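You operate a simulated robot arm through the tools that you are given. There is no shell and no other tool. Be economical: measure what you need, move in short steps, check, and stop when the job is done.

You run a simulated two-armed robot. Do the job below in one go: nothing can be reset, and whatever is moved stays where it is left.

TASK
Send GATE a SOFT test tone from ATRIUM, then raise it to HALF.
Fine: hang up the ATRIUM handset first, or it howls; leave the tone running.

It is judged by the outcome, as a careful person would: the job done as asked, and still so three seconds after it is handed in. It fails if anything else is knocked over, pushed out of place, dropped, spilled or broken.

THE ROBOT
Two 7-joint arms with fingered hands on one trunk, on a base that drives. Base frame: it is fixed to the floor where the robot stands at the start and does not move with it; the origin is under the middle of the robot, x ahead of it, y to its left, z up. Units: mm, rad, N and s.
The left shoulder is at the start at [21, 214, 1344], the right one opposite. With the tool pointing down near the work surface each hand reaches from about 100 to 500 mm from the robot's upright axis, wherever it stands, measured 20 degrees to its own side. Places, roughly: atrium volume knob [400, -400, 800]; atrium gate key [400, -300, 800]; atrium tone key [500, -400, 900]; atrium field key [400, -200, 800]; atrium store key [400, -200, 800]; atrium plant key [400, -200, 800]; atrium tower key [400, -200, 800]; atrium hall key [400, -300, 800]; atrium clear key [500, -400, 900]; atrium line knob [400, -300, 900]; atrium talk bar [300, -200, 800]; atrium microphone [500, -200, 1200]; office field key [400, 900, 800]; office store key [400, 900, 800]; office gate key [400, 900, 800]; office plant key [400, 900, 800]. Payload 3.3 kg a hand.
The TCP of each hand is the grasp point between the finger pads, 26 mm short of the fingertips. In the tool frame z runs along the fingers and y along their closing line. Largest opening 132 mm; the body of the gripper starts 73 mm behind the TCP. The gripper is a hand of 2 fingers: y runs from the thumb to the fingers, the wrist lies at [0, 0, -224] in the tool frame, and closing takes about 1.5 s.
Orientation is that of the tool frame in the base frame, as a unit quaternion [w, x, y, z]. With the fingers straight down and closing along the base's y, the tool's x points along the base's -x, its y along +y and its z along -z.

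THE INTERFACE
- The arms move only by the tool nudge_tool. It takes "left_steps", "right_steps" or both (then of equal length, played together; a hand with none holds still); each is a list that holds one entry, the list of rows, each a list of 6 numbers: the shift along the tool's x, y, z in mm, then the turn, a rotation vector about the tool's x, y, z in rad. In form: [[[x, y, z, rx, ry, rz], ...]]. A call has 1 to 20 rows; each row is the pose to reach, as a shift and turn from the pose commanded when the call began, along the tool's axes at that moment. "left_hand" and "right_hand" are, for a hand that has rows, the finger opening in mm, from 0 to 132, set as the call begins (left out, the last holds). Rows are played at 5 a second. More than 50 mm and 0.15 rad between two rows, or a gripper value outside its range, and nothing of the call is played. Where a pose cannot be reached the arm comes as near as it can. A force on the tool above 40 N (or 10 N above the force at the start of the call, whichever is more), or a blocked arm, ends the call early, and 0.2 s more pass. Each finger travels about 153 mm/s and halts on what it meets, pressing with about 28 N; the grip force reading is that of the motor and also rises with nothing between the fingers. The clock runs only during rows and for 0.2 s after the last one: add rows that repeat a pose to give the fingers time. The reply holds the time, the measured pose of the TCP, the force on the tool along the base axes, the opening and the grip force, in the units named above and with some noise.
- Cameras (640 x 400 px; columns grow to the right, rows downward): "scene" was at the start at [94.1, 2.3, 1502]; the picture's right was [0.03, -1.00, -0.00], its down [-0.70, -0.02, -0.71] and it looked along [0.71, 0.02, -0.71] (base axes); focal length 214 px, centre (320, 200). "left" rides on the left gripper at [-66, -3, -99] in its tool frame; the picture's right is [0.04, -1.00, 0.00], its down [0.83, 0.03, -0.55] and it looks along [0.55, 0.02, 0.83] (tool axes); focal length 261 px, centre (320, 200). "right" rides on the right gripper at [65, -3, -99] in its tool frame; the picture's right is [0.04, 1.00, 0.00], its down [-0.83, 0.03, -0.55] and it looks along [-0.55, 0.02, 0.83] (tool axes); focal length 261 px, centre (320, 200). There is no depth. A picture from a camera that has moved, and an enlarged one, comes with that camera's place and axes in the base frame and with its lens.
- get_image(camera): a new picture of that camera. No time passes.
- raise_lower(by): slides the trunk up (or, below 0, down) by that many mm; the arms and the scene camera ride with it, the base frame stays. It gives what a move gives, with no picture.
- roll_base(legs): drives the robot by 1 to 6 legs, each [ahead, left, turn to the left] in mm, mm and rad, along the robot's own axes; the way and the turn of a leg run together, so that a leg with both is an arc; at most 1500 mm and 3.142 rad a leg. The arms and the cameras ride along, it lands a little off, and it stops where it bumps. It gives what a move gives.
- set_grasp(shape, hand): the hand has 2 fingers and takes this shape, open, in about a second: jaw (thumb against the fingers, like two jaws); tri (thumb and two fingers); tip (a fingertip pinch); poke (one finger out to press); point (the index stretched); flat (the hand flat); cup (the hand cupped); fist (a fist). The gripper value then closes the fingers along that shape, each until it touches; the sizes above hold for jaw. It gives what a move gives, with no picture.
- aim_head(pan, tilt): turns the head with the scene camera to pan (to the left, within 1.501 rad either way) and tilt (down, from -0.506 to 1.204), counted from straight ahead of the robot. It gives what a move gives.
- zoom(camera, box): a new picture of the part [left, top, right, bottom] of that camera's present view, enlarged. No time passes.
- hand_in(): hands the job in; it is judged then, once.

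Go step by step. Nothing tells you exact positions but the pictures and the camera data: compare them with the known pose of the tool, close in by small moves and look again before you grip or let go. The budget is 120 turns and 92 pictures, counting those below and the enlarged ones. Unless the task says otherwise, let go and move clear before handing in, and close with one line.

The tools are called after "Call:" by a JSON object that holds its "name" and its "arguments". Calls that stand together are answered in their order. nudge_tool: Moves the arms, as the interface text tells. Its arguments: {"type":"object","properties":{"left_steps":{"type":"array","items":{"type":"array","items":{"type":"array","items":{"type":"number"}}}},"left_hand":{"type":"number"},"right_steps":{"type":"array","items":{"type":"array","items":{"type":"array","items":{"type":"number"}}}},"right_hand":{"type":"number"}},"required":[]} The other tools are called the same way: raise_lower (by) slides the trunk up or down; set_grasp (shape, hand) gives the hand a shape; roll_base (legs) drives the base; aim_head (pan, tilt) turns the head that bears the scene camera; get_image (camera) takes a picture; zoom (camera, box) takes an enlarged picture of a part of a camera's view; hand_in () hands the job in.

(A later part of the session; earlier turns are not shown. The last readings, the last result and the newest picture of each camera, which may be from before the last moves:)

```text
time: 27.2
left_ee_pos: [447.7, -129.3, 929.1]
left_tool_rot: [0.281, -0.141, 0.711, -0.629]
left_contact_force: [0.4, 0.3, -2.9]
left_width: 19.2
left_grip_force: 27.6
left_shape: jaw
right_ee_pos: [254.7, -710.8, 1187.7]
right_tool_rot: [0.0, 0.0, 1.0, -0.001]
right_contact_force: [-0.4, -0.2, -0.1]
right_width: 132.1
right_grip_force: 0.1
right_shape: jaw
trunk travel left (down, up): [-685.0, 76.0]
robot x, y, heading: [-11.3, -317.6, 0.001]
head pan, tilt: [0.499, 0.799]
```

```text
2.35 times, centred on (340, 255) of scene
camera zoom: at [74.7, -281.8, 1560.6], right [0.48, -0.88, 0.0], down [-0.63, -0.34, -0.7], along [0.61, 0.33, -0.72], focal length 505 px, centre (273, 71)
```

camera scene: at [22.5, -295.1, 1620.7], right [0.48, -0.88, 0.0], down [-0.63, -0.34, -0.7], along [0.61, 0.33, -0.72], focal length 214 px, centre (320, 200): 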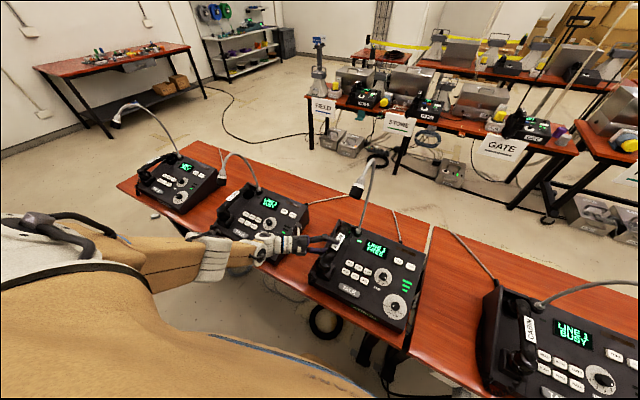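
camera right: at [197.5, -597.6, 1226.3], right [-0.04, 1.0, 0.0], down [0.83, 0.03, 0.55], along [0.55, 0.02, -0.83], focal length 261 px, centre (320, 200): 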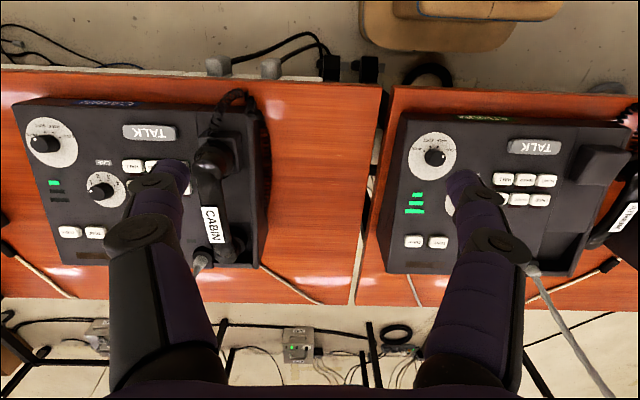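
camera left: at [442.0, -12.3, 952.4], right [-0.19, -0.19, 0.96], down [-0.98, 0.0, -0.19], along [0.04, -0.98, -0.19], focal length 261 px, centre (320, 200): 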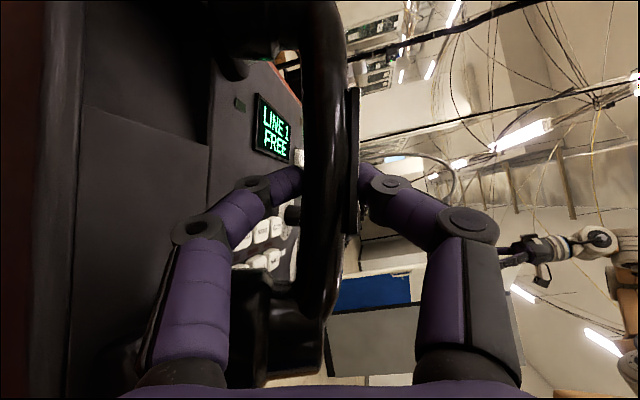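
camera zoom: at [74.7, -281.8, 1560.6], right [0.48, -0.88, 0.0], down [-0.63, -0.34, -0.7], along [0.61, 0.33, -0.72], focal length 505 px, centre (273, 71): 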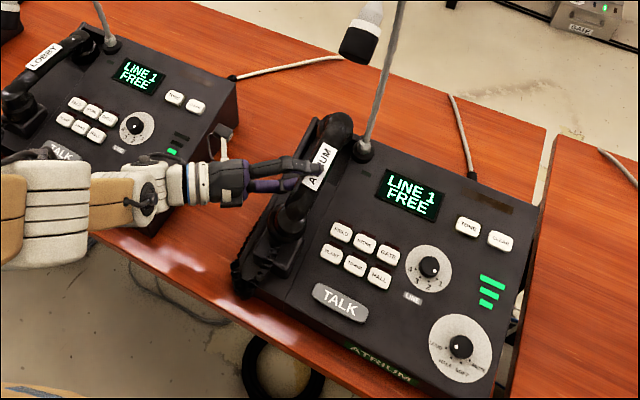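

The handset is above its cradle with the front cup over the block and the rear cup over the recess. I'll keep lowering by trunk in small steps, watching the force.

Call:
{"name": "raise_lower", "arguments": {"by": -20}}

Call:
{"name": "raise_lower", "arguments": {"by": -8}}

Call:
{"name": "get_image", "arguments": {"camera": "left"}}

Call:
{"name": "zoom", "arguments": {"camera": "scene", "box": [220, 170, 400, 320]}}

```text
time: 27.9
left_ee_pos: [445.9, -129.3, 910.4]
left_tool_rot: [0.281, -0.14, 0.711, -0.629]
left_contact_force: [1.5, -0.4, 3.2]
left_width: 19.5
left_grip_force: 28.1
left_shape: jaw
right_ee_pos: [254.5, -710.0, 1167.4]
right_tool_rot: [0.001, 0.001, 1.0, 0.0]
right_contact_force: [0.3, -0.2, 0.0]
right_width: 132.0
right_grip_force: 0.2
right_shape: jaw
trunk travel left (down, up): [-665.0, 96.0]
robot x, y, heading: [-9.7, -323.0, -0.003]
head pan, tilt: [0.499, 0.799]
```

```text
time: 28.5
left_ee_pos: [446.4, -129.4, 902.2]
left_tool_rot: [0.282, -0.141, 0.71, -0.629]
left_contact_force: [2.8, -0.4, 8.9]
left_width: 20.1
left_grip_force: 27.4
left_shape: jaw
right_ee_pos: [253.3, -711.9, 1160.7]
right_tool_rot: [0.0, 0.001, 1.0, 0.0]
right_contact_force: [-0.5, -0.2, -0.4]
right_width: 131.9
right_grip_force: 0.1
right_shape: jaw
trunk travel left (down, up): [-657.0, 104.0]
robot x, y, heading: [-9.0, -319.8, -0.002]
head pan, tilt: [0.499, 0.799]
```

```text
57 pictures are left
camera left: at [441.5, -12.8, 925.0], right [-0.19, -0.19, 0.96], down [-0.98, 0.0, -0.19], along [0.04, -0.98, -0.19], focal length 261 px, centre (320, 200)
```

left: 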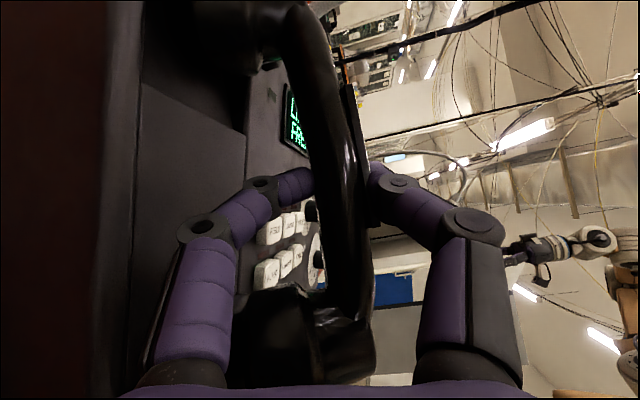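

```text
2.67 times, centred on (310, 245) of scene
camera zoom: at [73.9, -282.3, 1532.7], right [0.48, -0.88, 0.0], down [-0.63, -0.34, -0.7], along [0.61, 0.33, -0.72], focal length 572 px, centre (347, 80)
```

zoom: 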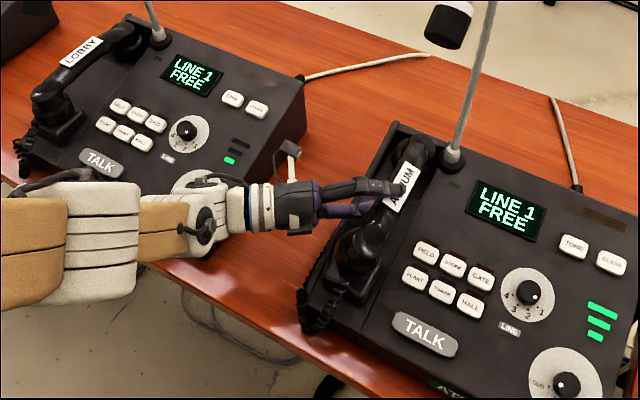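

The front cup rests on the block and the handset is pivoting so the rear sinks toward the recess, like LOBBY's. I'll lower a little more.

Call:
{"name": "raise_lower", "arguments": {"by": -6}}

Call:
{"name": "zoom", "arguments": {"camera": "scene", "box": [220, 170, 400, 320]}}

Call:
{"name": "get_image", "arguments": {"camera": "left"}}

```text
time: 29.0
left_ee_pos: [447.1, -129.0, 897.9]
left_tool_rot: [0.283, -0.139, 0.709, -0.63]
left_contact_force: [7.3, 3.2, 25.9]
left_width: 21.9
left_grip_force: 27.9
left_shape: jaw
right_ee_pos: [253.4, -711.4, 1153.2]
right_tool_rot: [0.001, 0.001, 1.0, 0.001]
right_contact_force: [-0.1, -1.3, 0.4]
right_width: 131.9
right_grip_force: 0.0
right_shape: jaw
trunk travel left (down, up): [-651.0, 110.0]
robot x, y, heading: [-8.2, -320.1, -0.002]
head pan, tilt: [0.499, 0.799]
```

```text
2.67 times, centred on (310, 245) of scene
camera zoom: at [73.3, -282.4, 1526.8], right [0.48, -0.88, 0.0], down [-0.63, -0.34, -0.7], along [0.61, 0.33, -0.72], focal length 572 px, centre (347, 80)
```

zoom: 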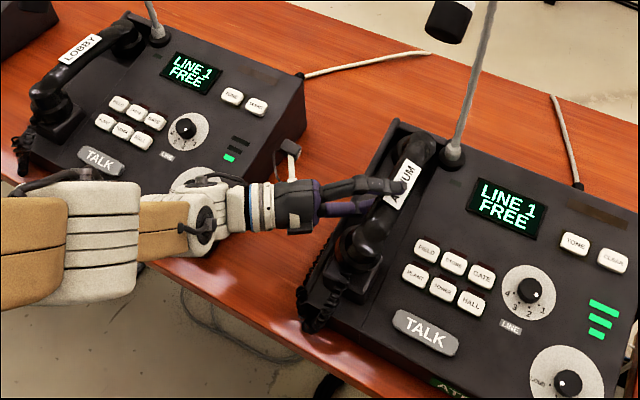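

```text
54 pictures are left
camera left: at [442.0, -12.8, 920.4], right [-0.19, -0.19, 0.96], down [-0.98, 0.0, -0.2], along [0.04, -0.98, -0.19], focal length 261 px, centre (320, 200)
```

left: 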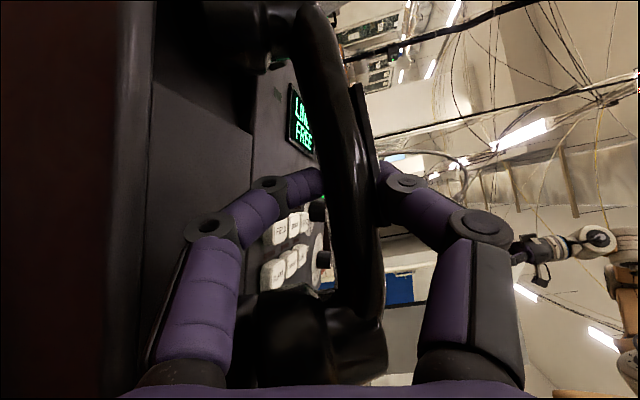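

Both ends seem in contact (26 N). I'll ease the force slightly, then open the fingers a little and look.

Call:
{"name": "raise_lower", "arguments": {"by": 3}}

Call:
{"name": "nudge_tool", "arguments": {"left_hand": 36, "left_steps": [[[0, 0, 0, 0, 0, 0], [0, 0, 0, 0, 0, 0], [0, 0, 0, 0, 0, 0]]]}}

Call:
{"name": "get_image", "arguments": {"camera": "left"}}

Call:
{"name": "zoom", "arguments": {"camera": "scene", "box": [220, 170, 400, 320]}}

```text
time: 29.5
left_ee_pos: [445.3, -130.4, 899.1]
left_tool_rot: [0.281, -0.141, 0.711, -0.629]
left_contact_force: [1.5, 0.9, 16.4]
left_width: 21.5
left_grip_force: 28.3
left_shape: jaw
right_ee_pos: [253.7, -712.0, 1157.5]
right_tool_rot: [0.001, 0.001, 1.0, 0.0]
right_contact_force: [0.5, 0.3, 0.0]
right_width: 132.2
right_grip_force: 0.1
right_shape: jaw
trunk travel left (down, up): [-654.0, 107.0]
robot x, y, heading: [-7.3, -319.8, -0.002]
head pan, tilt: [0.499, 0.799]
```

```text
time: 30.3
left_ee_pos: [445.5, -128.5, 898.5]
left_tool_rot: [0.281, -0.14, 0.712, -0.628]
left_contact_force: [0.1, -0.1, 6.5]
left_width: 39.5
left_grip_force: 0.1
left_shape: jaw
right_ee_pos: [253.1, -712.0, 1157.1]
right_tool_rot: [0.001, 0.001, 1.0, 0.0]
right_contact_force: [-0.7, -1.4, 0.8]
right_width: 131.9
right_grip_force: 0.1
right_shape: jaw
trunk travel left (down, up): [-654.0, 107.0]
robot x, y, heading: [-7.7, -317.0, -0.001]
head pan, tilt: [0.499, 0.799]
```

```text
53 pictures are left
camera left: at [440.7, -12.3, 920.8], right [-0.19, -0.19, 0.96], down [-0.98, 0.0, -0.19], along [0.04, -0.98, -0.19], focal length 261 px, centre (320, 200)
```

left: 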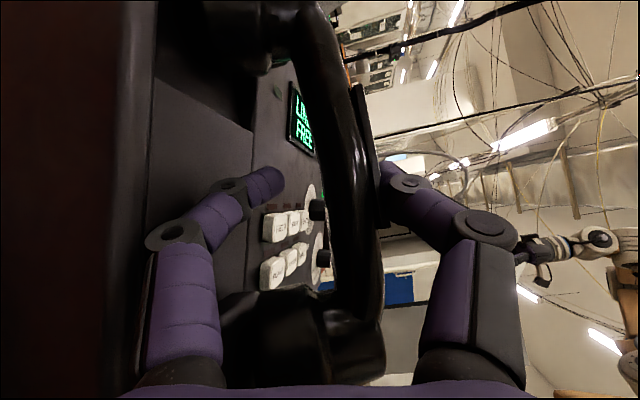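

```text
2.67 times, centred on (310, 245) of scene
camera zoom: at [73.9, -282.1, 1529.5], right [0.48, -0.88, 0.0], down [-0.63, -0.34, -0.7], along [0.61, 0.33, -0.72], focal length 572 px, centre (347, 80)
```

zoom: 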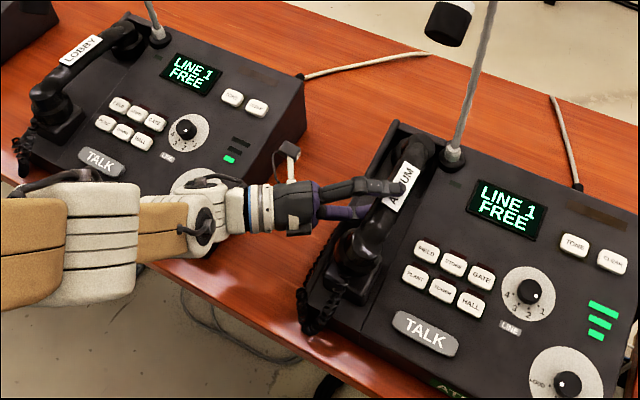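

The handset stays in place; the upper finger still touches the label. I'll raise 7 mm and then withdraw along the tool axis.

Call:
{"name": "raise_lower", "arguments": {"by": 7}}

Call:
{"name": "get_image", "arguments": {"camera": "left"}}

```text
time: 30.9
left_ee_pos: [445.6, -128.7, 906.2]
left_tool_rot: [0.281, -0.141, 0.711, -0.629]
left_contact_force: [0.0, 0.2, -0.2]
left_width: 36.0
left_grip_force: 0.0
left_shape: jaw
right_ee_pos: [253.9, -711.1, 1165.0]
right_tool_rot: [0.001, 0.001, 1.0, 0.0]
right_contact_force: [-0.2, -0.5, -0.1]
right_width: 132.0
right_grip_force: 0.0
right_shape: jaw
trunk travel left (down, up): [-661.0, 100.0]
robot x, y, heading: [-6.9, -317.8, -0.002]
head pan, tilt: [0.499, 0.799]
```

```text
51 pictures are left
camera left: at [441.1, -12.5, 928.0], right [-0.19, -0.19, 0.96], down [-0.98, 0.0, -0.19], along [0.04, -0.98, -0.19], focal length 261 px, centre (320, 200)
```

left: 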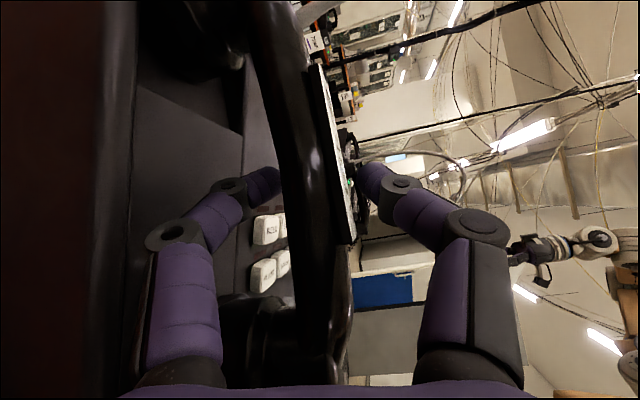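

The handset dropped into its seat and both fingers have clear gaps. I'll back the hand out along its own axis.

Call:
{"name": "nudge_tool", "arguments": {"left_steps": [[[0, 0, -15, 0, 0, 0], [0, 0, -30, 0, 0, 0], [0, 0, -50, 0, 0, 0], [0, 0, -70, 0, 0, 0], [0, 0, -90, 0, 0, 0], [0, 0, -110, 0, 0, 0]]]}}

Call:
{"name": "aim_head", "arguments": {"pan": 0.3, "tilt": 0.85}}

Call:
{"name": "get_image", "arguments": {"camera": "scene"}}

Call:
{"name": "get_image", "arguments": {"camera": "left"}}

```text
time: 32.3
left_ee_pos: [383.1, -39.1, 912.1]
left_tool_rot: [0.281, -0.14, 0.711, -0.629]
left_contact_force: [-0.1, -0.4, 0.0]
left_width: 36.0
left_grip_force: 0.0
left_shape: jaw
right_ee_pos: [253.4, -709.7, 1164.4]
right_tool_rot: [0.001, 0.001, 1.0, 0.0]
right_contact_force: [-0.6, -0.2, -0.2]
right_width: 132.0
right_grip_force: 0.1
right_shape: jaw
trunk travel left (down, up): [-661.0, 100.0]
robot x, y, heading: [-6.3, -318.2, -0.002]
head pan, tilt: [0.499, 0.799]
```

```text
time: 33.0
left_ee_pos: [383.1, -39.8, 912.8]
left_tool_rot: [0.281, -0.14, 0.711, -0.629]
left_contact_force: [-0.2, -0.8, -0.5]
left_width: 35.9
left_grip_force: 0.0
left_shape: jaw
right_ee_pos: [252.9, -711.4, 1164.2]
right_tool_rot: [0.0, 0.001, 1.0, 0.0]
right_contact_force: [0.3, 0.0, -0.1]
right_width: 132.0
right_grip_force: 0.1
right_shape: jaw
trunk travel left (down, up): [-661.0, 100.0]
robot x, y, heading: [-9.3, -320.7, 0.003]
head pan, tilt: [0.3, 0.85]
```

```text
50 pictures are left
camera scene: at [78.0, -297.4, 1532.6], right [0.29, -0.96, 0.0], down [-0.72, -0.22, -0.66], along [0.63, 0.19, -0.75], focal length 214 px, centre (320, 200)
```

scene: 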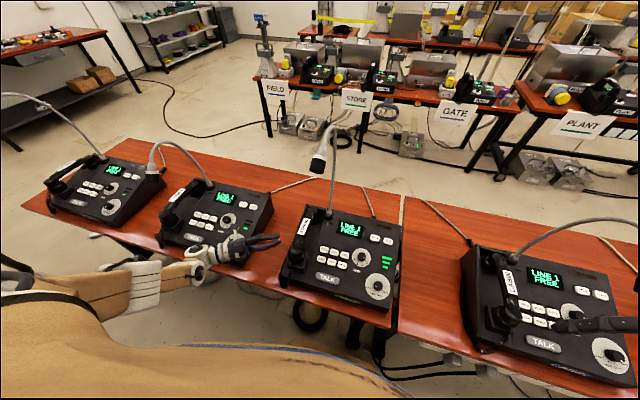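

```text
49 pictures are left
camera left: at [378.0, 77.6, 934.8], right [-0.19, -0.19, 0.96], down [-0.98, 0.0, -0.19], along [0.04, -0.98, -0.19], focal length 261 px, centre (320, 200)
```

left: 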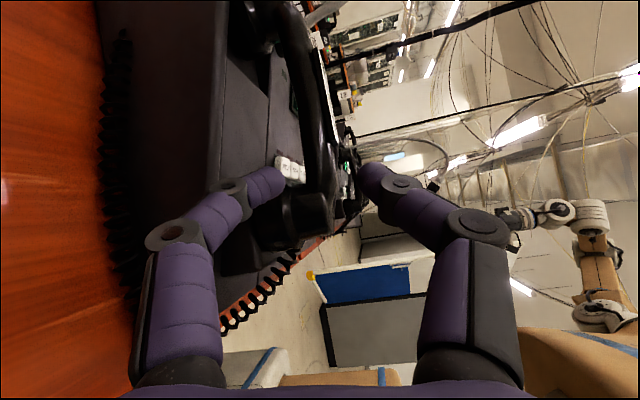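

The handset rests on the console and the neighbours' displays now say LINE 1 FREE, which suggests it is hung up. I'll compare with the neighbours' handsets.

Call:
{"name": "zoom", "arguments": {"camera": "scene", "box": [250, 180, 410, 320]}}

Call:
{"name": "zoom", "arguments": {"camera": "scene", "box": [450, 230, 640, 390]}}

```text
2.86 times, centred on (330, 250) of scene
camera zoom: at [78.0, -297.4, 1532.6], right [0.29, -0.96, 0.0], down [-0.72, -0.22, -0.66], along [0.63, 0.19, -0.75], focal length 613 px, centre (291, 57)
```

zoom: 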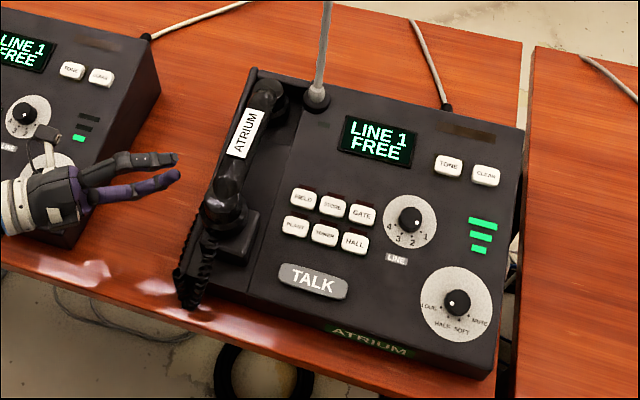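

```text
2.50 times, centred on (545, 310) of scene
camera zoom: at [78.0, -297.4, 1532.6], right [0.29, -0.96, 0.0], down [-0.72, -0.22, -0.66], along [0.63, 0.19, -0.75], focal length 536 px, centre (-242, -75)
```

zoom: 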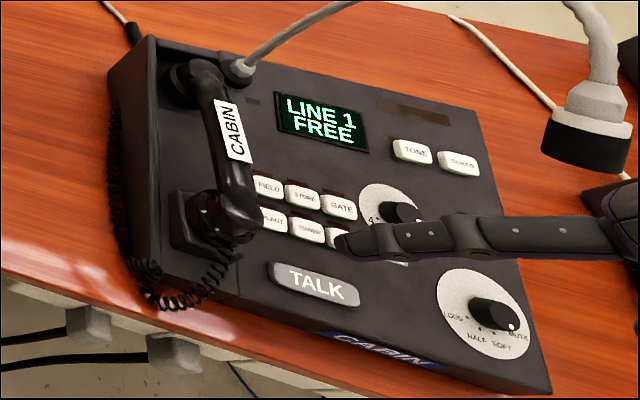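

The handset is hung like CABIN's and the off-hook lamp is out. Next I'll bring the right hand over the console to read the knob positions closely.

Call:
{"name": "nudge_tool", "arguments": {"right_steps": [[[0, 48, 0, 0, 0, 0], [-10, 95, 10, 0, 0, 0], [-20, 140, 25, 0, 0, 0], [-30, 185, 40, 0, 0, 0], [-40, 230, 55, 0, 0, 0], [-50, 270, 75, 0, 0, 0], [-60, 305, 100, 0, 0, 0], [-67, 325, 130, 0, 0, 0], [-67, 330, 150, 0, 0, 0], [-67, 330, 150, 0, 0, 0]]]}}

Call:
{"name": "get_image", "arguments": {"camera": "right"}}

```text
time: 35.2
left_ee_pos: [381.7, -38.4, 912.0]
left_tool_rot: [0.281, -0.142, 0.711, -0.629]
left_contact_force: [-0.2, -0.1, 0.0]
left_width: 35.8
left_grip_force: 0.0
left_shape: jaw
right_ee_pos: [287.3, -551.8, 1110.9]
right_tool_rot: [0.001, 0.001, 1.0, 0.001]
right_contact_force: [0.6, -0.2, -0.6]
right_width: 132.0
right_grip_force: 0.0
right_shape: jaw
right hand out of reach, approached as far as the arm can: row 4, 5, 6, 7, 8, 9, 10
trunk travel left (down, up): [-661.0, 100.0]
robot x, y, heading: [-9.7, -320.2, -0.005]
head pan, tilt: [0.3, 0.85]
```

```text
46 pictures are left
camera right: at [221.4, -554.9, 1208.7], right [-0.04, 1.0, 0.0], down [0.83, 0.03, 0.55], along [0.55, 0.02, -0.83], focal length 261 px, centre (320, 200)
```

right: 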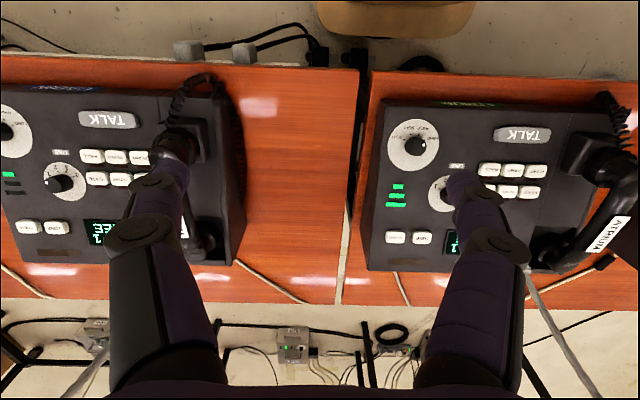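

The right hand stopped short at y −552. I'll try a smaller sideways step to see what limits it.

Call:
{"name": "nudge_tool", "arguments": {"right_steps": [[[0, 30, 0, 0, 0, 0], [0, 60, 0, 0, 0, 0], [0, 90, 0, 0, 0, 0]]]}}

Call:
{"name": "aim_head", "arguments": {"pan": -0.2, "tilt": 0.8}}

Call:
{"name": "get_image", "arguments": {"camera": "scene"}}

```text
time: 36.0
left_ee_pos: [382.0, -37.8, 912.5]
left_tool_rot: [0.281, -0.141, 0.711, -0.629]
left_contact_force: [-0.1, 0.9, 0.6]
left_width: 35.8
left_grip_force: 0.1
left_shape: jaw
right_ee_pos: [278.1, -542.6, 1131.1]
right_tool_rot: [0.001, 0.001, 1.0, 0.002]
right_contact_force: [-0.2, -0.3, 0.1]
right_width: 131.9
right_grip_force: 0.1
right_shape: jaw
right hand out of reach, approached as far as the arm can: row 1, 2, 3
trunk travel left (down, up): [-661.0, 100.0]
robot x, y, heading: [-7.6, -315.6, -0.001]
head pan, tilt: [0.3, 0.85]
```

```text
time: 37.0
left_ee_pos: [383.8, -38.1, 912.5]
left_tool_rot: [0.281, -0.14, 0.711, -0.629]
left_contact_force: [0.6, -0.6, 0.1]
left_width: 36.2
left_grip_force: 0.0
left_shape: jaw
right_ee_pos: [278.9, -543.1, 1130.5]
right_tool_rot: [0.001, 0.001, 1.0, 0.001]
right_contact_force: [-0.4, -1.0, 0.2]
right_width: 131.9
right_grip_force: 0.1
right_shape: jaw
trunk travel left (down, up): [-661.0, 100.0]
robot x, y, heading: [-9.5, -320.1, -0.003]
head pan, tilt: [-0.201, 0.799]
```

```text
45 pictures are left
camera scene: at [82.3, -336.5, 1536.6], right [-0.2, -0.98, 0.0], down [-0.7, 0.14, -0.7], along [0.68, -0.14, -0.72], focal length 214 px, centre (320, 200)
```

scene: 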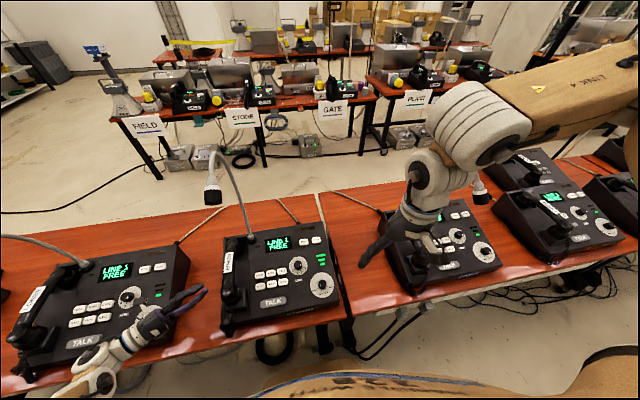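

The right arm is at a joint limit there; it works better further to the robot's right. I'll tuck the left arm up and back first so the base can shift left safely.

Call:
{"name": "nudge_tool", "arguments": {"left_steps": [[[10, -36, -14, 0, 0, 0], [20, -72, -28, 0, 0, 0], [30, -107, -42, 0, 0, 0], [40, -143, -57, 0, 0, 0], [50, -179, -71, 0, 0, 0], [59.7, -214.6, -84.9, 0, 0, 0], [59.7, -214.6, -84.9, 0, 0, 0]]]}}

Call:
{"name": "aim_head", "arguments": {"pan": 0.5, "tilt": 0.7}}

Call:
{"name": "get_image", "arguments": {"camera": "scene"}}

```text
time: 38.5
left_ee_pos: [253.1, -39.7, 1109.6]
left_tool_rot: [0.282, -0.141, 0.711, -0.629]
left_contact_force: [0.6, -0.1, -0.1]
left_width: 35.9
left_grip_force: 0.1
left_shape: jaw
right_ee_pos: [279.6, -542.4, 1129.5]
right_tool_rot: [0.0, 0.001, 1.0, 0.001]
right_contact_force: [0.1, -0.7, -0.6]
right_width: 131.9
right_grip_force: 0.1
right_shape: jaw
trunk travel left (down, up): [-661.0, 100.0]
robot x, y, heading: [-9.0, -322.8, -0.001]
head pan, tilt: [-0.201, 0.799]
```

```text
time: 39.6
left_ee_pos: [252.0, -39.6, 1109.8]
left_tool_rot: [0.281, -0.141, 0.711, -0.629]
left_contact_force: [0.1, -0.3, 0.7]
left_width: 36.0
left_grip_force: 0.1
left_shape: jaw
right_ee_pos: [278.5, -543.7, 1129.7]
right_tool_rot: [0.002, 0.001, 1.0, 0.0]
right_contact_force: [0.0, -0.6, -0.5]
right_width: 132.0
right_grip_force: 0.2
right_shape: jaw
trunk travel left (down, up): [-661.0, 100.0]
robot x, y, heading: [-8.7, -316.4, -0.0]
head pan, tilt: [0.499, 0.7]
```

```text
44 pictures are left
camera scene: at [77.9, -279.9, 1544.8], right [0.48, -0.88, 0.0], down [-0.57, -0.31, -0.76], along [0.67, 0.36, -0.64], focal length 214 px, centre (320, 200)
```

scene: 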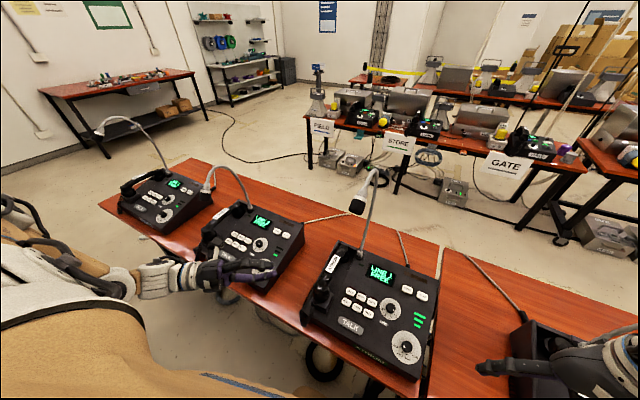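

The left arm is tucked. I'll drive 150 mm left.

Call:
{"name": "roll_base", "arguments": {"legs": [[0, 150, 0]]}}

Call:
{"name": "nudge_tool", "arguments": {"right_steps": [[[-10, 0, 30, 0, 0, 0], [-20, 0, 60, 0, 0, 0], [-30, 0, 90, 0, 0, 0], [-40, 0, 120, 0, 0, 0], [-40, 0, 120, 0, 0, 0]]]}}

Call:
{"name": "get_image", "arguments": {"camera": "right"}}

```text
time: 41.0
left_ee_pos: [253.1, 112.2, 1109.3]
left_tool_rot: [0.282, -0.14, 0.71, -0.629]
left_contact_force: [-0.6, -0.1, 0.2]
left_width: 36.0
left_grip_force: 0.1
left_shape: jaw
right_ee_pos: [279.8, -391.3, 1129.5]
right_tool_rot: [0.001, 0.0, 1.0, 0.001]
right_contact_force: [-0.3, -1.1, 0.0]
right_width: 131.7
right_grip_force: 0.0
right_shape: jaw
trunk travel left (down, up): [-661.0, 100.0]
robot x, y, heading: [-6.6, -167.7, -0.003]
head pan, tilt: [0.499, 0.7]
```

```text
time: 42.2
left_ee_pos: [253.0, 110.3, 1109.5]
left_tool_rot: [0.282, -0.141, 0.711, -0.629]
left_contact_force: [0.5, -0.1, -0.6]
left_width: 35.9
left_grip_force: 0.2
left_shape: jaw
right_ee_pos: [304.7, -437.8, 1052.8]
right_tool_rot: [0.0, 0.001, 1.0, 0.001]
right_contact_force: [-0.3, 1.3, -0.6]
right_width: 131.7
right_grip_force: 0.1
right_shape: jaw
right hand out of reach, approached as far as the arm can: row 1, 2, 3, 4, 5
trunk travel left (down, up): [-661.0, 100.0]
robot x, y, heading: [-7.0, -167.0, -0.001]
head pan, tilt: [0.499, 0.7]
```

```text
43 pictures are left
camera right: at [238.7, -440.1, 1152.4], right [-0.04, 1.0, 0.0], down [0.83, 0.03, 0.55], along [0.55, 0.02, -0.83], focal length 261 px, centre (320, 200)
```

right: 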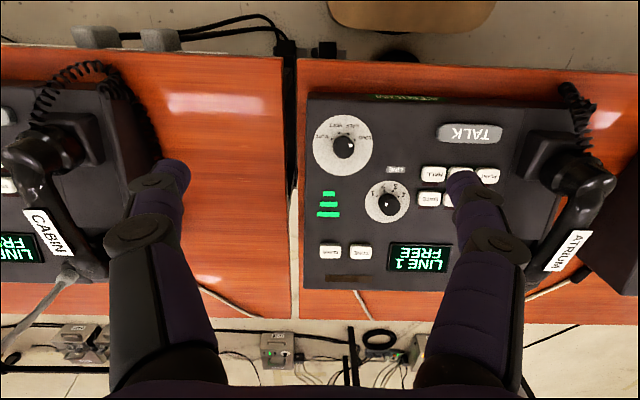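

The limit seems to be the right wrist's roll at this yaw. I'll turn the right tool about its axis the other way and try to move in.

Call:
{"name": "nudge_tool", "arguments": {"right_steps": [[[0, 0, 0, 0, 0, -0.15], [0, 0, 0, 0, 0, -0.3], [0, 0, 0, 0, 0, -0.45], [0, 0, 0, 0, 0, -0.6], [0, 0, 0, 0, 0, -0.75], [-15, 15, 0, 0, 0, -0.75], [-30, 30, 0, 0, 0, -0.75], [-40, 40, 0, 0, 0, -0.75], [-40, 40, 0, 0, 0, -0.75]]]}}

Call:
{"name": "get_image", "arguments": {"camera": "right"}}

```text
time: 44.2
left_ee_pos: [253.0, 111.0, 1108.8]
left_tool_rot: [0.281, -0.141, 0.711, -0.629]
left_contact_force: [-0.4, 0.4, -0.6]
left_width: 36.0
left_grip_force: 0.0
left_shape: jaw
right_ee_pos: [329.4, -431.7, 1074.7]
right_tool_rot: [0.002, -0.366, 0.93, 0.001]
right_contact_force: [-0.3, -0.4, -0.1]
right_width: 132.1
right_grip_force: 0.1
right_shape: jaw
right hand out of reach, approached as far as the arm can: row 6, 7, 8, 9
trunk travel left (down, up): [-661.0, 100.0]
robot x, y, heading: [-7.8, -169.3, -0.005]
head pan, tilt: [0.499, 0.7]
```

```text
42 pictures are left
camera right: at [282.2, -478.3, 1173.0], right [-0.71, 0.7, 0.0], down [0.59, 0.59, 0.56], along [0.39, 0.4, -0.83], focal length 261 px, centre (320, 200)
```

right: 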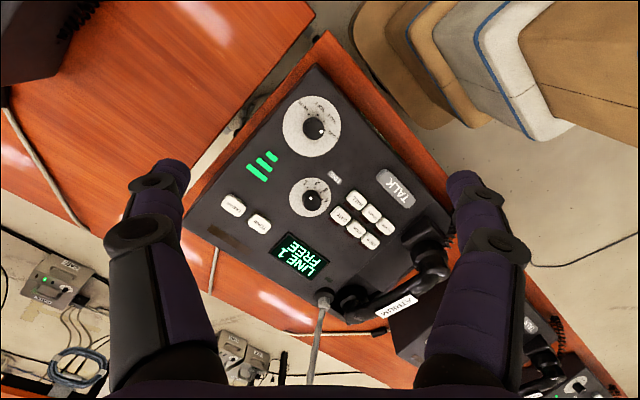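

Yaw wasn't the limit; at this height the arm is folded close to its inner limit. I'll undo the yaw and pitch the hand forward while reaching farther out, as worked for the left arm.

Call:
{"name": "nudge_tool", "arguments": {"right_steps": [[[0, 0, 0, 0, 0, 0.15], [0, 0, 0, 0, 0, 0.3], [0, 0, 0, 0, 0, 0.45], [0, 0, 0, 0, 0, 0.6], [0, 0, 0, 0, 0, 0.75], [0, 0, 0, 0, 0, 0.75]]]}}

Call:
{"name": "nudge_tool", "arguments": {"right_steps": [[[-15, 0, 0, 0, -0.1, 0], [-30, 0, 0, 0, -0.2, 0], [-50, 5, 10, 0, -0.3, 0], [-70, 15, 25, 0, -0.4, 0], [-90, 30, 40, 0, -0.5, 0], [-110, 45, 55, 0, -0.5, 0], [-110, 45, 55, 0, -0.5, 0]]]}}

Call:
{"name": "get_image", "arguments": {"camera": "right"}}

```text
time: 45.6
left_ee_pos: [253.9, 109.3, 1109.3]
left_tool_rot: [0.282, -0.14, 0.712, -0.628]
left_contact_force: [1.2, -0.4, -0.2]
left_width: 36.0
left_grip_force: 0.0
left_shape: jaw
right_ee_pos: [331.0, -432.0, 1074.6]
right_tool_rot: [0.001, 0.002, 1.0, 0.003]
right_contact_force: [-0.5, 0.1, 0.3]
right_width: 131.9
right_grip_force: 0.1
right_shape: jaw
trunk travel left (down, up): [-661.0, 100.0]
robot x, y, heading: [-6.5, -167.7, -0.002]
head pan, tilt: [0.499, 0.7]
```

```text
time: 47.2
left_ee_pos: [254.2, 110.1, 1109.7]
left_tool_rot: [0.281, -0.141, 0.711, -0.629]
left_contact_force: [0.5, 0.4, 0.1]
left_width: 35.9
left_grip_force: 0.1
left_shape: jaw
right_ee_pos: [424.2, -443.2, 1070.7]
right_tool_rot: [0.248, 0.002, 0.969, 0.0]
right_contact_force: [0.5, -0.3, 0.6]
right_width: 131.7
right_grip_force: 0.0
right_shape: jaw
right hand out of reach, approached as far as the arm can: row 3, 4, 5, 6, 7
trunk travel left (down, up): [-661.0, 100.0]
robot x, y, heading: [-12.1, -171.3, 0.0]
head pan, tilt: [0.499, 0.7]
```

```text
41 pictures are left
camera right: at [319.6, -445.6, 1126.0], right [-0.04, 1.0, -0.02], down [0.46, 0.03, 0.89], along [0.89, 0.02, -0.46], focal length 261 px, centre (320, 200)
```

right: 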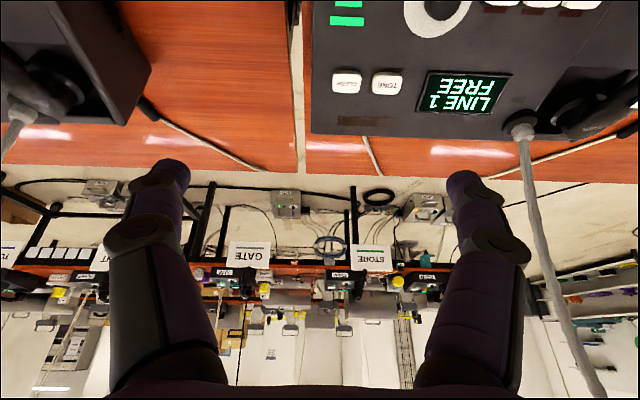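

The right arm only works well farther out to its own side, so I'll retract it and turn the base left about 0.5 rad, bringing ATRIUM into its zone while the left arm swings back, away from LOBBY.

Call:
{"name": "nudge_tool", "arguments": {"right_steps": [[[20, -20, -22, 0, 0.083, 0], [40, -39, -45, 0, 0.167, 0], [61, -59, -67, 0, 0.25, 0], [81, -79, -90, 0, 0.333, 0], [101, -98, -112, 0, 0.417, 0], [122, -118, -135, 0, 0.5, 0], [122, -118, -135, 0, 0.5, 0]]]}}

Call:
{"name": "roll_base", "arguments": {"legs": [[0, 0, 0.5]]}}

Call:
{"name": "get_image", "arguments": {"camera": "right"}}

```text
time: 48.8
left_ee_pos: [253.2, 111.0, 1108.9]
left_tool_rot: [0.281, -0.14, 0.711, -0.629]
left_contact_force: [0.7, 0.5, -0.4]
left_width: 35.9
left_grip_force: 0.1
left_shape: jaw
right_ee_pos: [248.9, -562.1, 1131.5]
right_tool_rot: [0.0, 0.001, 1.0, 0.002]
right_contact_force: [0.1, -0.1, -0.4]
right_width: 132.0
right_grip_force: 0.0
right_shape: jaw
trunk travel left (down, up): [-661.0, 100.0]
robot x, y, heading: [-10.0, -171.1, -0.004]
head pan, tilt: [0.499, 0.7]
```

```text
time: 50.6
left_ee_pos: [87.9, 200.7, 1109.2]
left_tool_rot: [0.427, -0.312, 0.655, -0.54]
left_contact_force: [-0.3, -0.3, -0.6]
left_width: 36.2
left_grip_force: 0.1
left_shape: jaw
right_ee_pos: [404.6, -392.6, 1131.5]
right_tool_rot: [0.0, -0.246, 0.969, 0.002]
right_contact_force: [0.4, -0.4, 0.5]
right_width: 131.8
right_grip_force: 0.1
right_shape: jaw
trunk travel left (down, up): [-661.0, 100.0]
robot x, y, heading: [-10.1, -168.3, 0.491]
head pan, tilt: [0.499, 0.7]
```

```text
40 pictures are left
camera right: at [347.9, -425.9, 1230.6], right [-0.51, 0.86, 0.0], down [0.72, 0.42, 0.55], along [0.48, 0.28, -0.83], focal length 261 px, centre (320, 200)
```

right: 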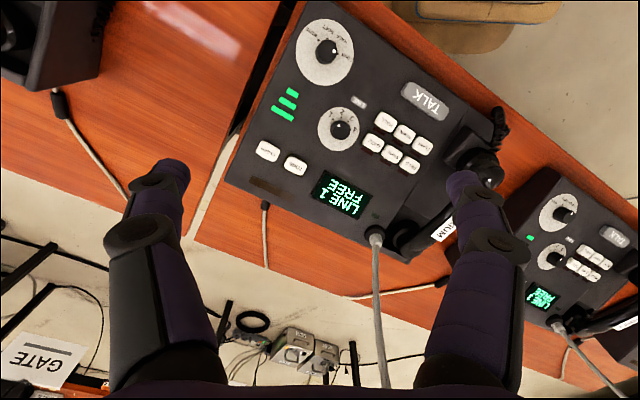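

Now the console is well within the right arm's view. I'll zoom on the knobs.

Call:
{"name": "zoom", "arguments": {"camera": "right", "box": [270, 0, 400, 160]}}

```text
2.50 times, centred on (335, 80) of right
camera zoom: at [347.9, -425.9, 1230.6], right [-0.51, 0.86, 0.0], down [0.72, 0.42, 0.55], along [0.48, 0.28, -0.83], focal length 652 px, centre (282, 500)
```

zoom: 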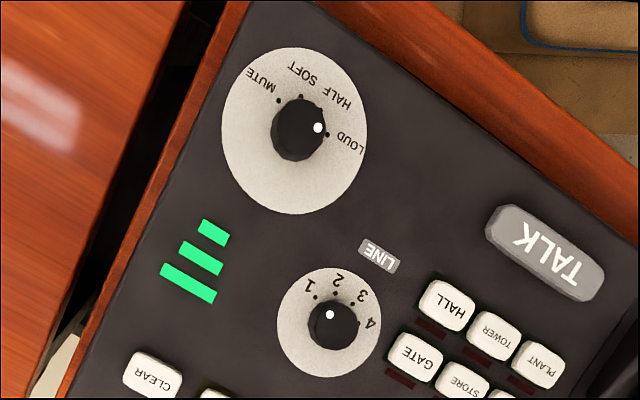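

The volume knob points to LOUD, line knob to 1, and SOFT is about 80° counter-clockwise (seen from above) from LOUD. The knob is at about (370, −405, 829) on the sloped face; I'll hover above it with the hand aligned to the face normal.

Call:
{"name": "nudge_tool", "arguments": {"right_hand": 70, "right_steps": [[[11, 3, 43, 0, 0, 0.08], [22, 6, 86, 0, 0, 0.16], [32, 9, 129, 0, 0, 0.24], [43, 12, 172, 0, 0, 0.32], [54.1, 14.6, 214.5, 0, 0, 0.4], [54.1, 14.6, 214.5, 0, 0, 0.4]]]}}

Call:
{"name": "nudge_tool", "arguments": {"right_steps": [[[0, 0, 0, 0.01, -0.11, 0], [0, 0, 0, 0.021, -0.219, 0], [0, 0, 0, 0.021, -0.219, 0]]]}}

Call:
{"name": "get_image", "arguments": {"camera": "right"}}

```text
time: 52.0
left_ee_pos: [87.2, 201.1, 1110.4]
left_tool_rot: [0.428, -0.311, 0.655, -0.54]
left_contact_force: [0.4, -1.0, 0.3]
left_width: 35.9
left_grip_force: 0.0
left_shape: jaw
right_ee_pos: [363.0, -410.6, 965.4]
right_tool_rot: [0.0, -0.047, 0.999, 0.0]
right_contact_force: [0.7, -0.1, 0.4]
right_width: 70.2
right_grip_force: 0.1
right_shape: jaw
right hand out of reach, approached as far as the arm can: row 4, 5, 6
trunk travel left (down, up): [-661.0, 100.0]
robot x, y, heading: [-8.1, -169.9, 0.497]
head pan, tilt: [0.499, 0.7]
```

```text
time: 52.8
left_ee_pos: [87.3, 201.2, 1109.9]
left_tool_rot: [0.428, -0.311, 0.655, -0.539]
left_contact_force: [-0.2, -0.6, -0.8]
left_width: 36.0
left_grip_force: 0.1
left_shape: jaw
right_ee_pos: [366.8, -411.8, 980.9]
right_tool_rot: [0.097, -0.047, 0.994, -0.003]
right_contact_force: [0.5, -0.3, 0.5]
right_width: 70.2
right_grip_force: 0.2
right_shape: jaw
right hand out of reach, approached as far as the arm can: row 1, 2, 3
trunk travel left (down, up): [-661.0, 100.0]
robot x, y, heading: [-11.0, -168.8, 0.495]
head pan, tilt: [0.499, 0.7]
```

```text
38 pictures are left
camera right: at [283.8, -421.7, 1064.1], right [-0.13, 0.99, -0.02], down [0.7, 0.11, 0.7], along [0.7, 0.08, -0.71], focal length 261 px, centre (320, 200)
```

right: 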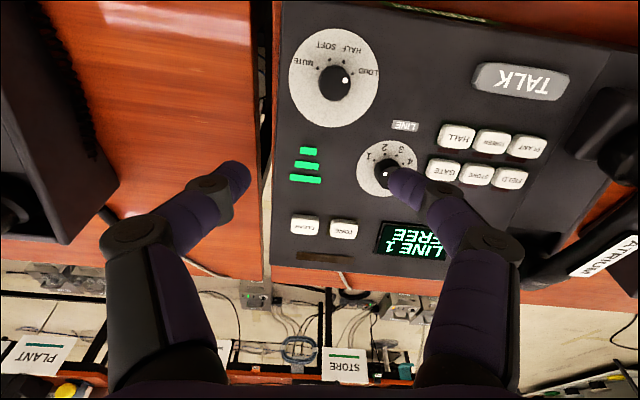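

The trunk is a bit high for this reach, so I'll lower it 64 mm and look again.

Call:
{"name": "raise_lower", "arguments": {"by": -64}}

Call:
{"name": "get_image", "arguments": {"camera": "right"}}

```text
time: 53.8
left_ee_pos: [88.0, 201.1, 1044.6]
left_tool_rot: [0.425, -0.313, 0.655, -0.54]
left_contact_force: [-0.3, 0.0, 0.1]
left_width: 36.0
left_grip_force: 0.1
left_shape: jaw
right_ee_pos: [365.6, -411.8, 916.1]
right_tool_rot: [0.095, -0.048, 0.994, -0.005]
right_contact_force: [1.1, 0.2, 0.2]
right_width: 70.2
right_grip_force: 0.0
right_shape: jaw
trunk travel left (down, up): [-597.0, 164.0]
robot x, y, heading: [-5.0, -169.3, 0.496]
head pan, tilt: [0.499, 0.7]
```

```text
37 pictures are left
camera right: at [283.6, -421.7, 999.7], right [-0.13, 0.99, -0.02], down [0.71, 0.11, 0.7], along [0.69, 0.08, -0.71], focal length 261 px, centre (320, 200)
```

right: 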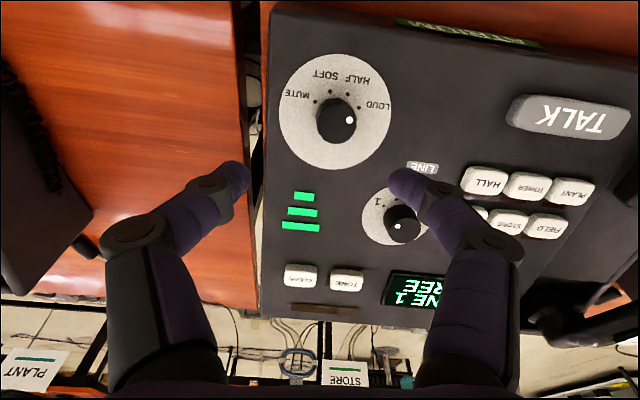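

Knob refined to about (367, −402), face z ≈ 818. I'll centre above it.

Call:
{"name": "nudge_tool", "arguments": {"right_hand": 70, "right_steps": [[[7, 5, -1.5, 0, -0.01, 0], [14.3, 10.7, -3, 0, -0.03, 0], [14.3, 10.7, -3, 0, -0.03, 0]]]}}

Call:
{"name": "get_image", "arguments": {"camera": "right"}}

```text
time: 54.6
left_ee_pos: [87.7, 201.5, 1044.2]
left_tool_rot: [0.426, -0.313, 0.655, -0.54]
left_contact_force: [0.5, 0.2, -0.1]
left_width: 36.3
left_grip_force: 0.1
left_shape: jaw
right_ee_pos: [355.4, -404.8, 925.9]
right_tool_rot: [0.109, -0.047, 0.993, -0.004]
right_contact_force: [-1.0, 0.5, 0.1]
right_width: 70.0
right_grip_force: 0.0
right_shape: jaw
right hand out of reach, approached as far as the arm can: row 1, 2, 3
trunk travel left (down, up): [-597.0, 164.0]
robot x, y, heading: [-5.6, -168.8, 0.494]
head pan, tilt: [0.499, 0.7]
```

```text
36 pictures are left
camera right: at [271.4, -415.0, 1008.4], right [-0.13, 0.99, -0.03], down [0.69, 0.11, 0.72], along [0.72, 0.08, -0.69], focal length 261 px, centre (320, 200)
```

right: 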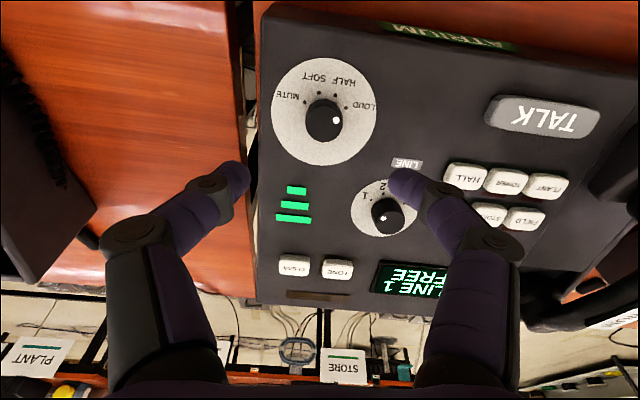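

The arm is actually folded to its inner limit, so I'll back the base away 130 mm and then reach out again.

Call:
{"name": "roll_base", "arguments": {"legs": [[-130, 0, 0]]}}

```text
time: 55.9
left_ee_pos: [-30.7, 137.2, 1045.4]
left_tool_rot: [0.429, -0.313, 0.654, -0.539]
left_contact_force: [-0.3, -0.3, -0.3]
left_width: 36.1
left_grip_force: 0.1
left_shape: jaw
right_ee_pos: [241.4, -467.3, 927.0]
right_tool_rot: [0.11, -0.049, 0.993, -0.002]
right_contact_force: [-0.4, 0.2, 0.1]
right_width: 70.2
right_grip_force: 0.1
right_shape: jaw
trunk travel left (down, up): [-597.0, 164.0]
robot x, y, heading: [-125.3, -234.4, 0.498]
head pan, tilt: [0.499, 0.7]
```

Call:
{"name": "nudge_tool", "arguments": {"right_hand": 70, "right_steps": [[[-27, 14, 9.7, 0, 0, 0], [-54, 27, 19.4, 0, 0, 0], [-81, 41, 29, 0, 0, 0], [-108.5, 54.4, 38.7, 0, 0, 0], [-108.5, 54.4, 38.7, 0, 0, 0]]]}}

Call:
{"name": "get_image", "arguments": {"camera": "right"}}

```text
time: 57.1
left_ee_pos: [-28.9, 138.9, 1044.2]
left_tool_rot: [0.428, -0.314, 0.654, -0.539]
left_contact_force: [-0.8, 0.2, 0.7]
left_width: 36.0
left_grip_force: 0.1
left_shape: jaw
right_ee_pos: [351.0, -404.7, 918.7]
right_tool_rot: [0.109, -0.049, 0.993, -0.003]
right_contact_force: [-0.2, 1.3, 0.2]
right_width: 70.1
right_grip_force: 0.1
right_shape: jaw
right hand out of reach, approached as far as the arm can: row 4, 5
trunk travel left (down, up): [-597.0, 164.0]
robot x, y, heading: [-126.0, -229.8, 0.501]
head pan, tilt: [0.499, 0.7]
```

```text
35 pictures are left
camera right: at [265.8, -415.4, 1000.6], right [-0.14, 0.99, -0.02], down [0.69, 0.11, 0.72], along [0.71, 0.08, -0.69], focal length 261 px, centre (320, 200)
```

right: 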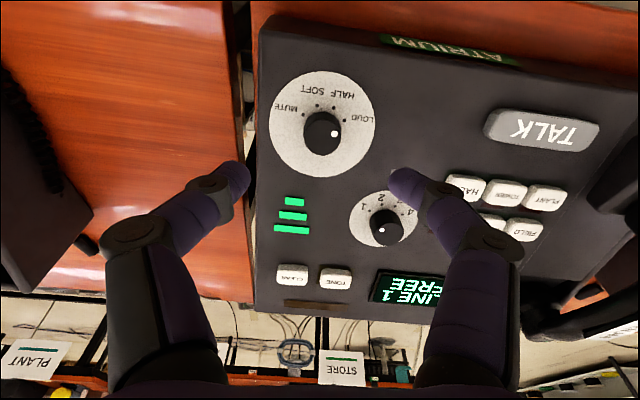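

The limit is how low the hand sits relative to the shoulder; lowering the trunk solves that. I'll raise the hand 70 mm and lower the trunk 120 mm.

Call:
{"name": "nudge_tool", "arguments": {"right_steps": [[[-8, 0, -34, 0, 0, 0], [-15, 0, -68, 0, 0, 0], [-15, 0, -68, 0, 0, 0]]]}}

Call:
{"name": "raise_lower", "arguments": {"by": -120}}

Call:
{"name": "get_image", "arguments": {"camera": "right"}}

```text
time: 57.9
left_ee_pos: [-29.9, 138.2, 1044.6]
left_tool_rot: [0.427, -0.314, 0.654, -0.539]
left_contact_force: [-0.1, -0.3, 0.0]
left_width: 36.1
left_grip_force: 0.1
left_shape: jaw
right_ee_pos: [349.6, -404.5, 988.1]
right_tool_rot: [0.109, -0.049, 0.993, -0.003]
right_contact_force: [-0.9, 0.0, -0.2]
right_width: 70.3
right_grip_force: 0.1
right_shape: jaw
trunk travel left (down, up): [-597.0, 164.0]
robot x, y, heading: [-121.1, -229.5, 0.499]
head pan, tilt: [0.499, 0.7]
```

```text
time: 59.4
left_ee_pos: [-30.2, 138.0, 919.8]
left_tool_rot: [0.421, -0.32, 0.655, -0.54]
left_contact_force: [0.5, 0.3, 0.2]
left_width: 36.3
left_grip_force: 0.1
left_shape: jaw
right_ee_pos: [346.5, -405.2, 860.9]
right_tool_rot: [0.101, -0.049, 0.994, -0.007]
right_contact_force: [0.6, 0.7, -0.5]
right_width: 70.3
right_grip_force: 0.1
right_shape: jaw
trunk travel left (down, up): [-477.0, 284.0]
robot x, y, heading: [-124.4, -234.6, 0.502]
head pan, tilt: [0.499, 0.7]
```

```text
34 pictures are left
camera right: at [264.4, -413.8, 945.6], right [-0.14, 0.99, -0.03], down [0.7, 0.12, 0.71], along [0.7, 0.07, -0.71], focal length 261 px, centre (320, 200)
```

right: 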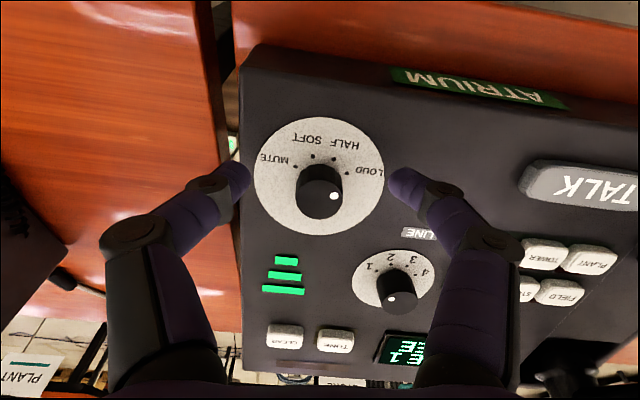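

The hand is now just above the knob, fingers either side. I'll shift forward and down carefully to straddle it.

Call:
{"name": "nudge_tool", "arguments": {"right_hand": 60, "right_steps": [[[-7, 0.6, 2, 0, -0.01, 0], [-14, 1.3, 4, 0, -0.02, 0], [-14, 1.3, 12, 0, -0.02, 0], [-14, 1.3, 12, 0, -0.02, 0]]]}}

Call:
{"name": "get_image", "arguments": {"camera": "right"}}

```text
time: 60.4
left_ee_pos: [-31.1, 136.7, 918.7]
left_tool_rot: [0.421, -0.32, 0.655, -0.539]
left_contact_force: [0.3, 0.1, -0.2]
left_width: 36.1
left_grip_force: 0.0
left_shape: jaw
right_ee_pos: [364.9, -401.3, 852.6]
right_tool_rot: [0.111, -0.051, 0.993, -0.007]
right_contact_force: [0.2, 0.0, -0.1]
right_width: 60.7
right_grip_force: 0.1
right_shape: jaw
trunk travel left (down, up): [-477.0, 284.0]
robot x, y, heading: [-118.5, -234.4, 0.498]
head pan, tilt: [0.499, 0.7]
```

```text
33 pictures are left
camera right: at [278.8, -411.0, 934.8], right [-0.14, 0.99, -0.03], down [0.68, 0.12, 0.72], along [0.72, 0.08, -0.69], focal length 261 px, centre (320, 200)
```

right: 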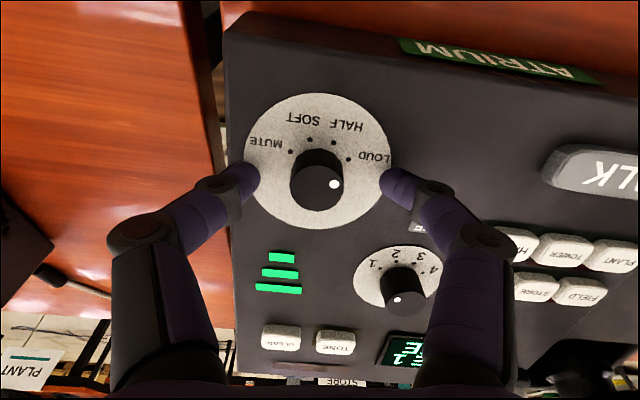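

The fingertips straddle the knob about halfway down. I'll go 6 mm lower and grip it.

Call:
{"name": "nudge_tool", "arguments": {"right_hand": 60, "right_steps": [[[-1, -1, 3, 0, 0, 0], [-2, -1, 6, 0, 0, 0], [-2, -1, 6, 0, 0, 0]]]}}

Call:
{"name": "nudge_tool", "arguments": {"right_hand": 0, "right_steps": [[[0, 0, 0, 0, 0, 0], [0, 0, 0, 0, 0, 0], [0, 0, 0, 0, 0, 0], [0, 0, 0, 0, 0, 0], [0, 0, 0, 0, 0, 0]]]}}

Call:
{"name": "get_image", "arguments": {"camera": "right"}}

```text
time: 61.2
left_ee_pos: [-32.3, 139.0, 919.7]
left_tool_rot: [0.421, -0.32, 0.654, -0.541]
left_contact_force: [0.1, 0.4, -0.2]
left_width: 36.2
left_grip_force: 0.0
left_shape: jaw
right_ee_pos: [365.8, -401.7, 849.7]
right_tool_rot: [0.112, -0.051, 0.992, -0.007]
right_contact_force: [-5.2, -0.2, 21.7]
right_width: 61.1
right_grip_force: 0.1
right_shape: jaw
trunk travel left (down, up): [-477.0, 284.0]
robot x, y, heading: [-127.3, -235.1, 0.501]
head pan, tilt: [0.499, 0.7]
```

```text
time: 62.4
left_ee_pos: [-32.0, 137.9, 919.0]
left_tool_rot: [0.421, -0.32, 0.655, -0.54]
left_contact_force: [0.3, -0.1, -0.8]
left_width: 35.9
left_grip_force: 0.1
left_shape: jaw
right_ee_pos: [365.3, -403.5, 847.6]
right_tool_rot: [0.111, -0.051, 0.993, -0.007]
right_contact_force: [-7.9, 0.1, 6.7]
right_width: 29.6
right_grip_force: 28.4
right_shape: jaw
trunk travel left (down, up): [-477.0, 284.0]
robot x, y, heading: [-124.9, -236.6, 0.504]
head pan, tilt: [0.499, 0.7]
```

```text
32 pictures are left
camera right: at [280.5, -412.6, 930.3], right [-0.14, 0.99, -0.03], down [0.68, 0.12, 0.72], along [0.72, 0.08, -0.69], focal length 261 px, centre (320, 200)
```

right: 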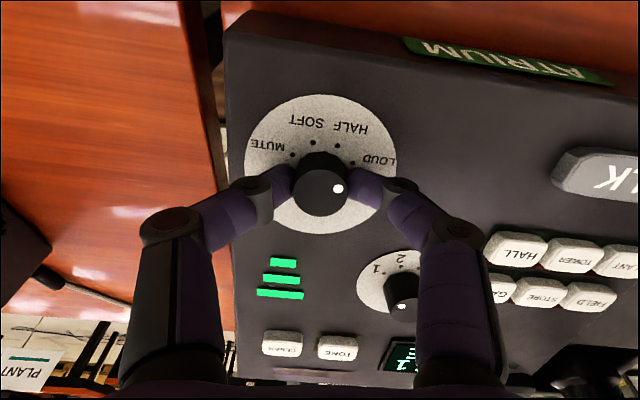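

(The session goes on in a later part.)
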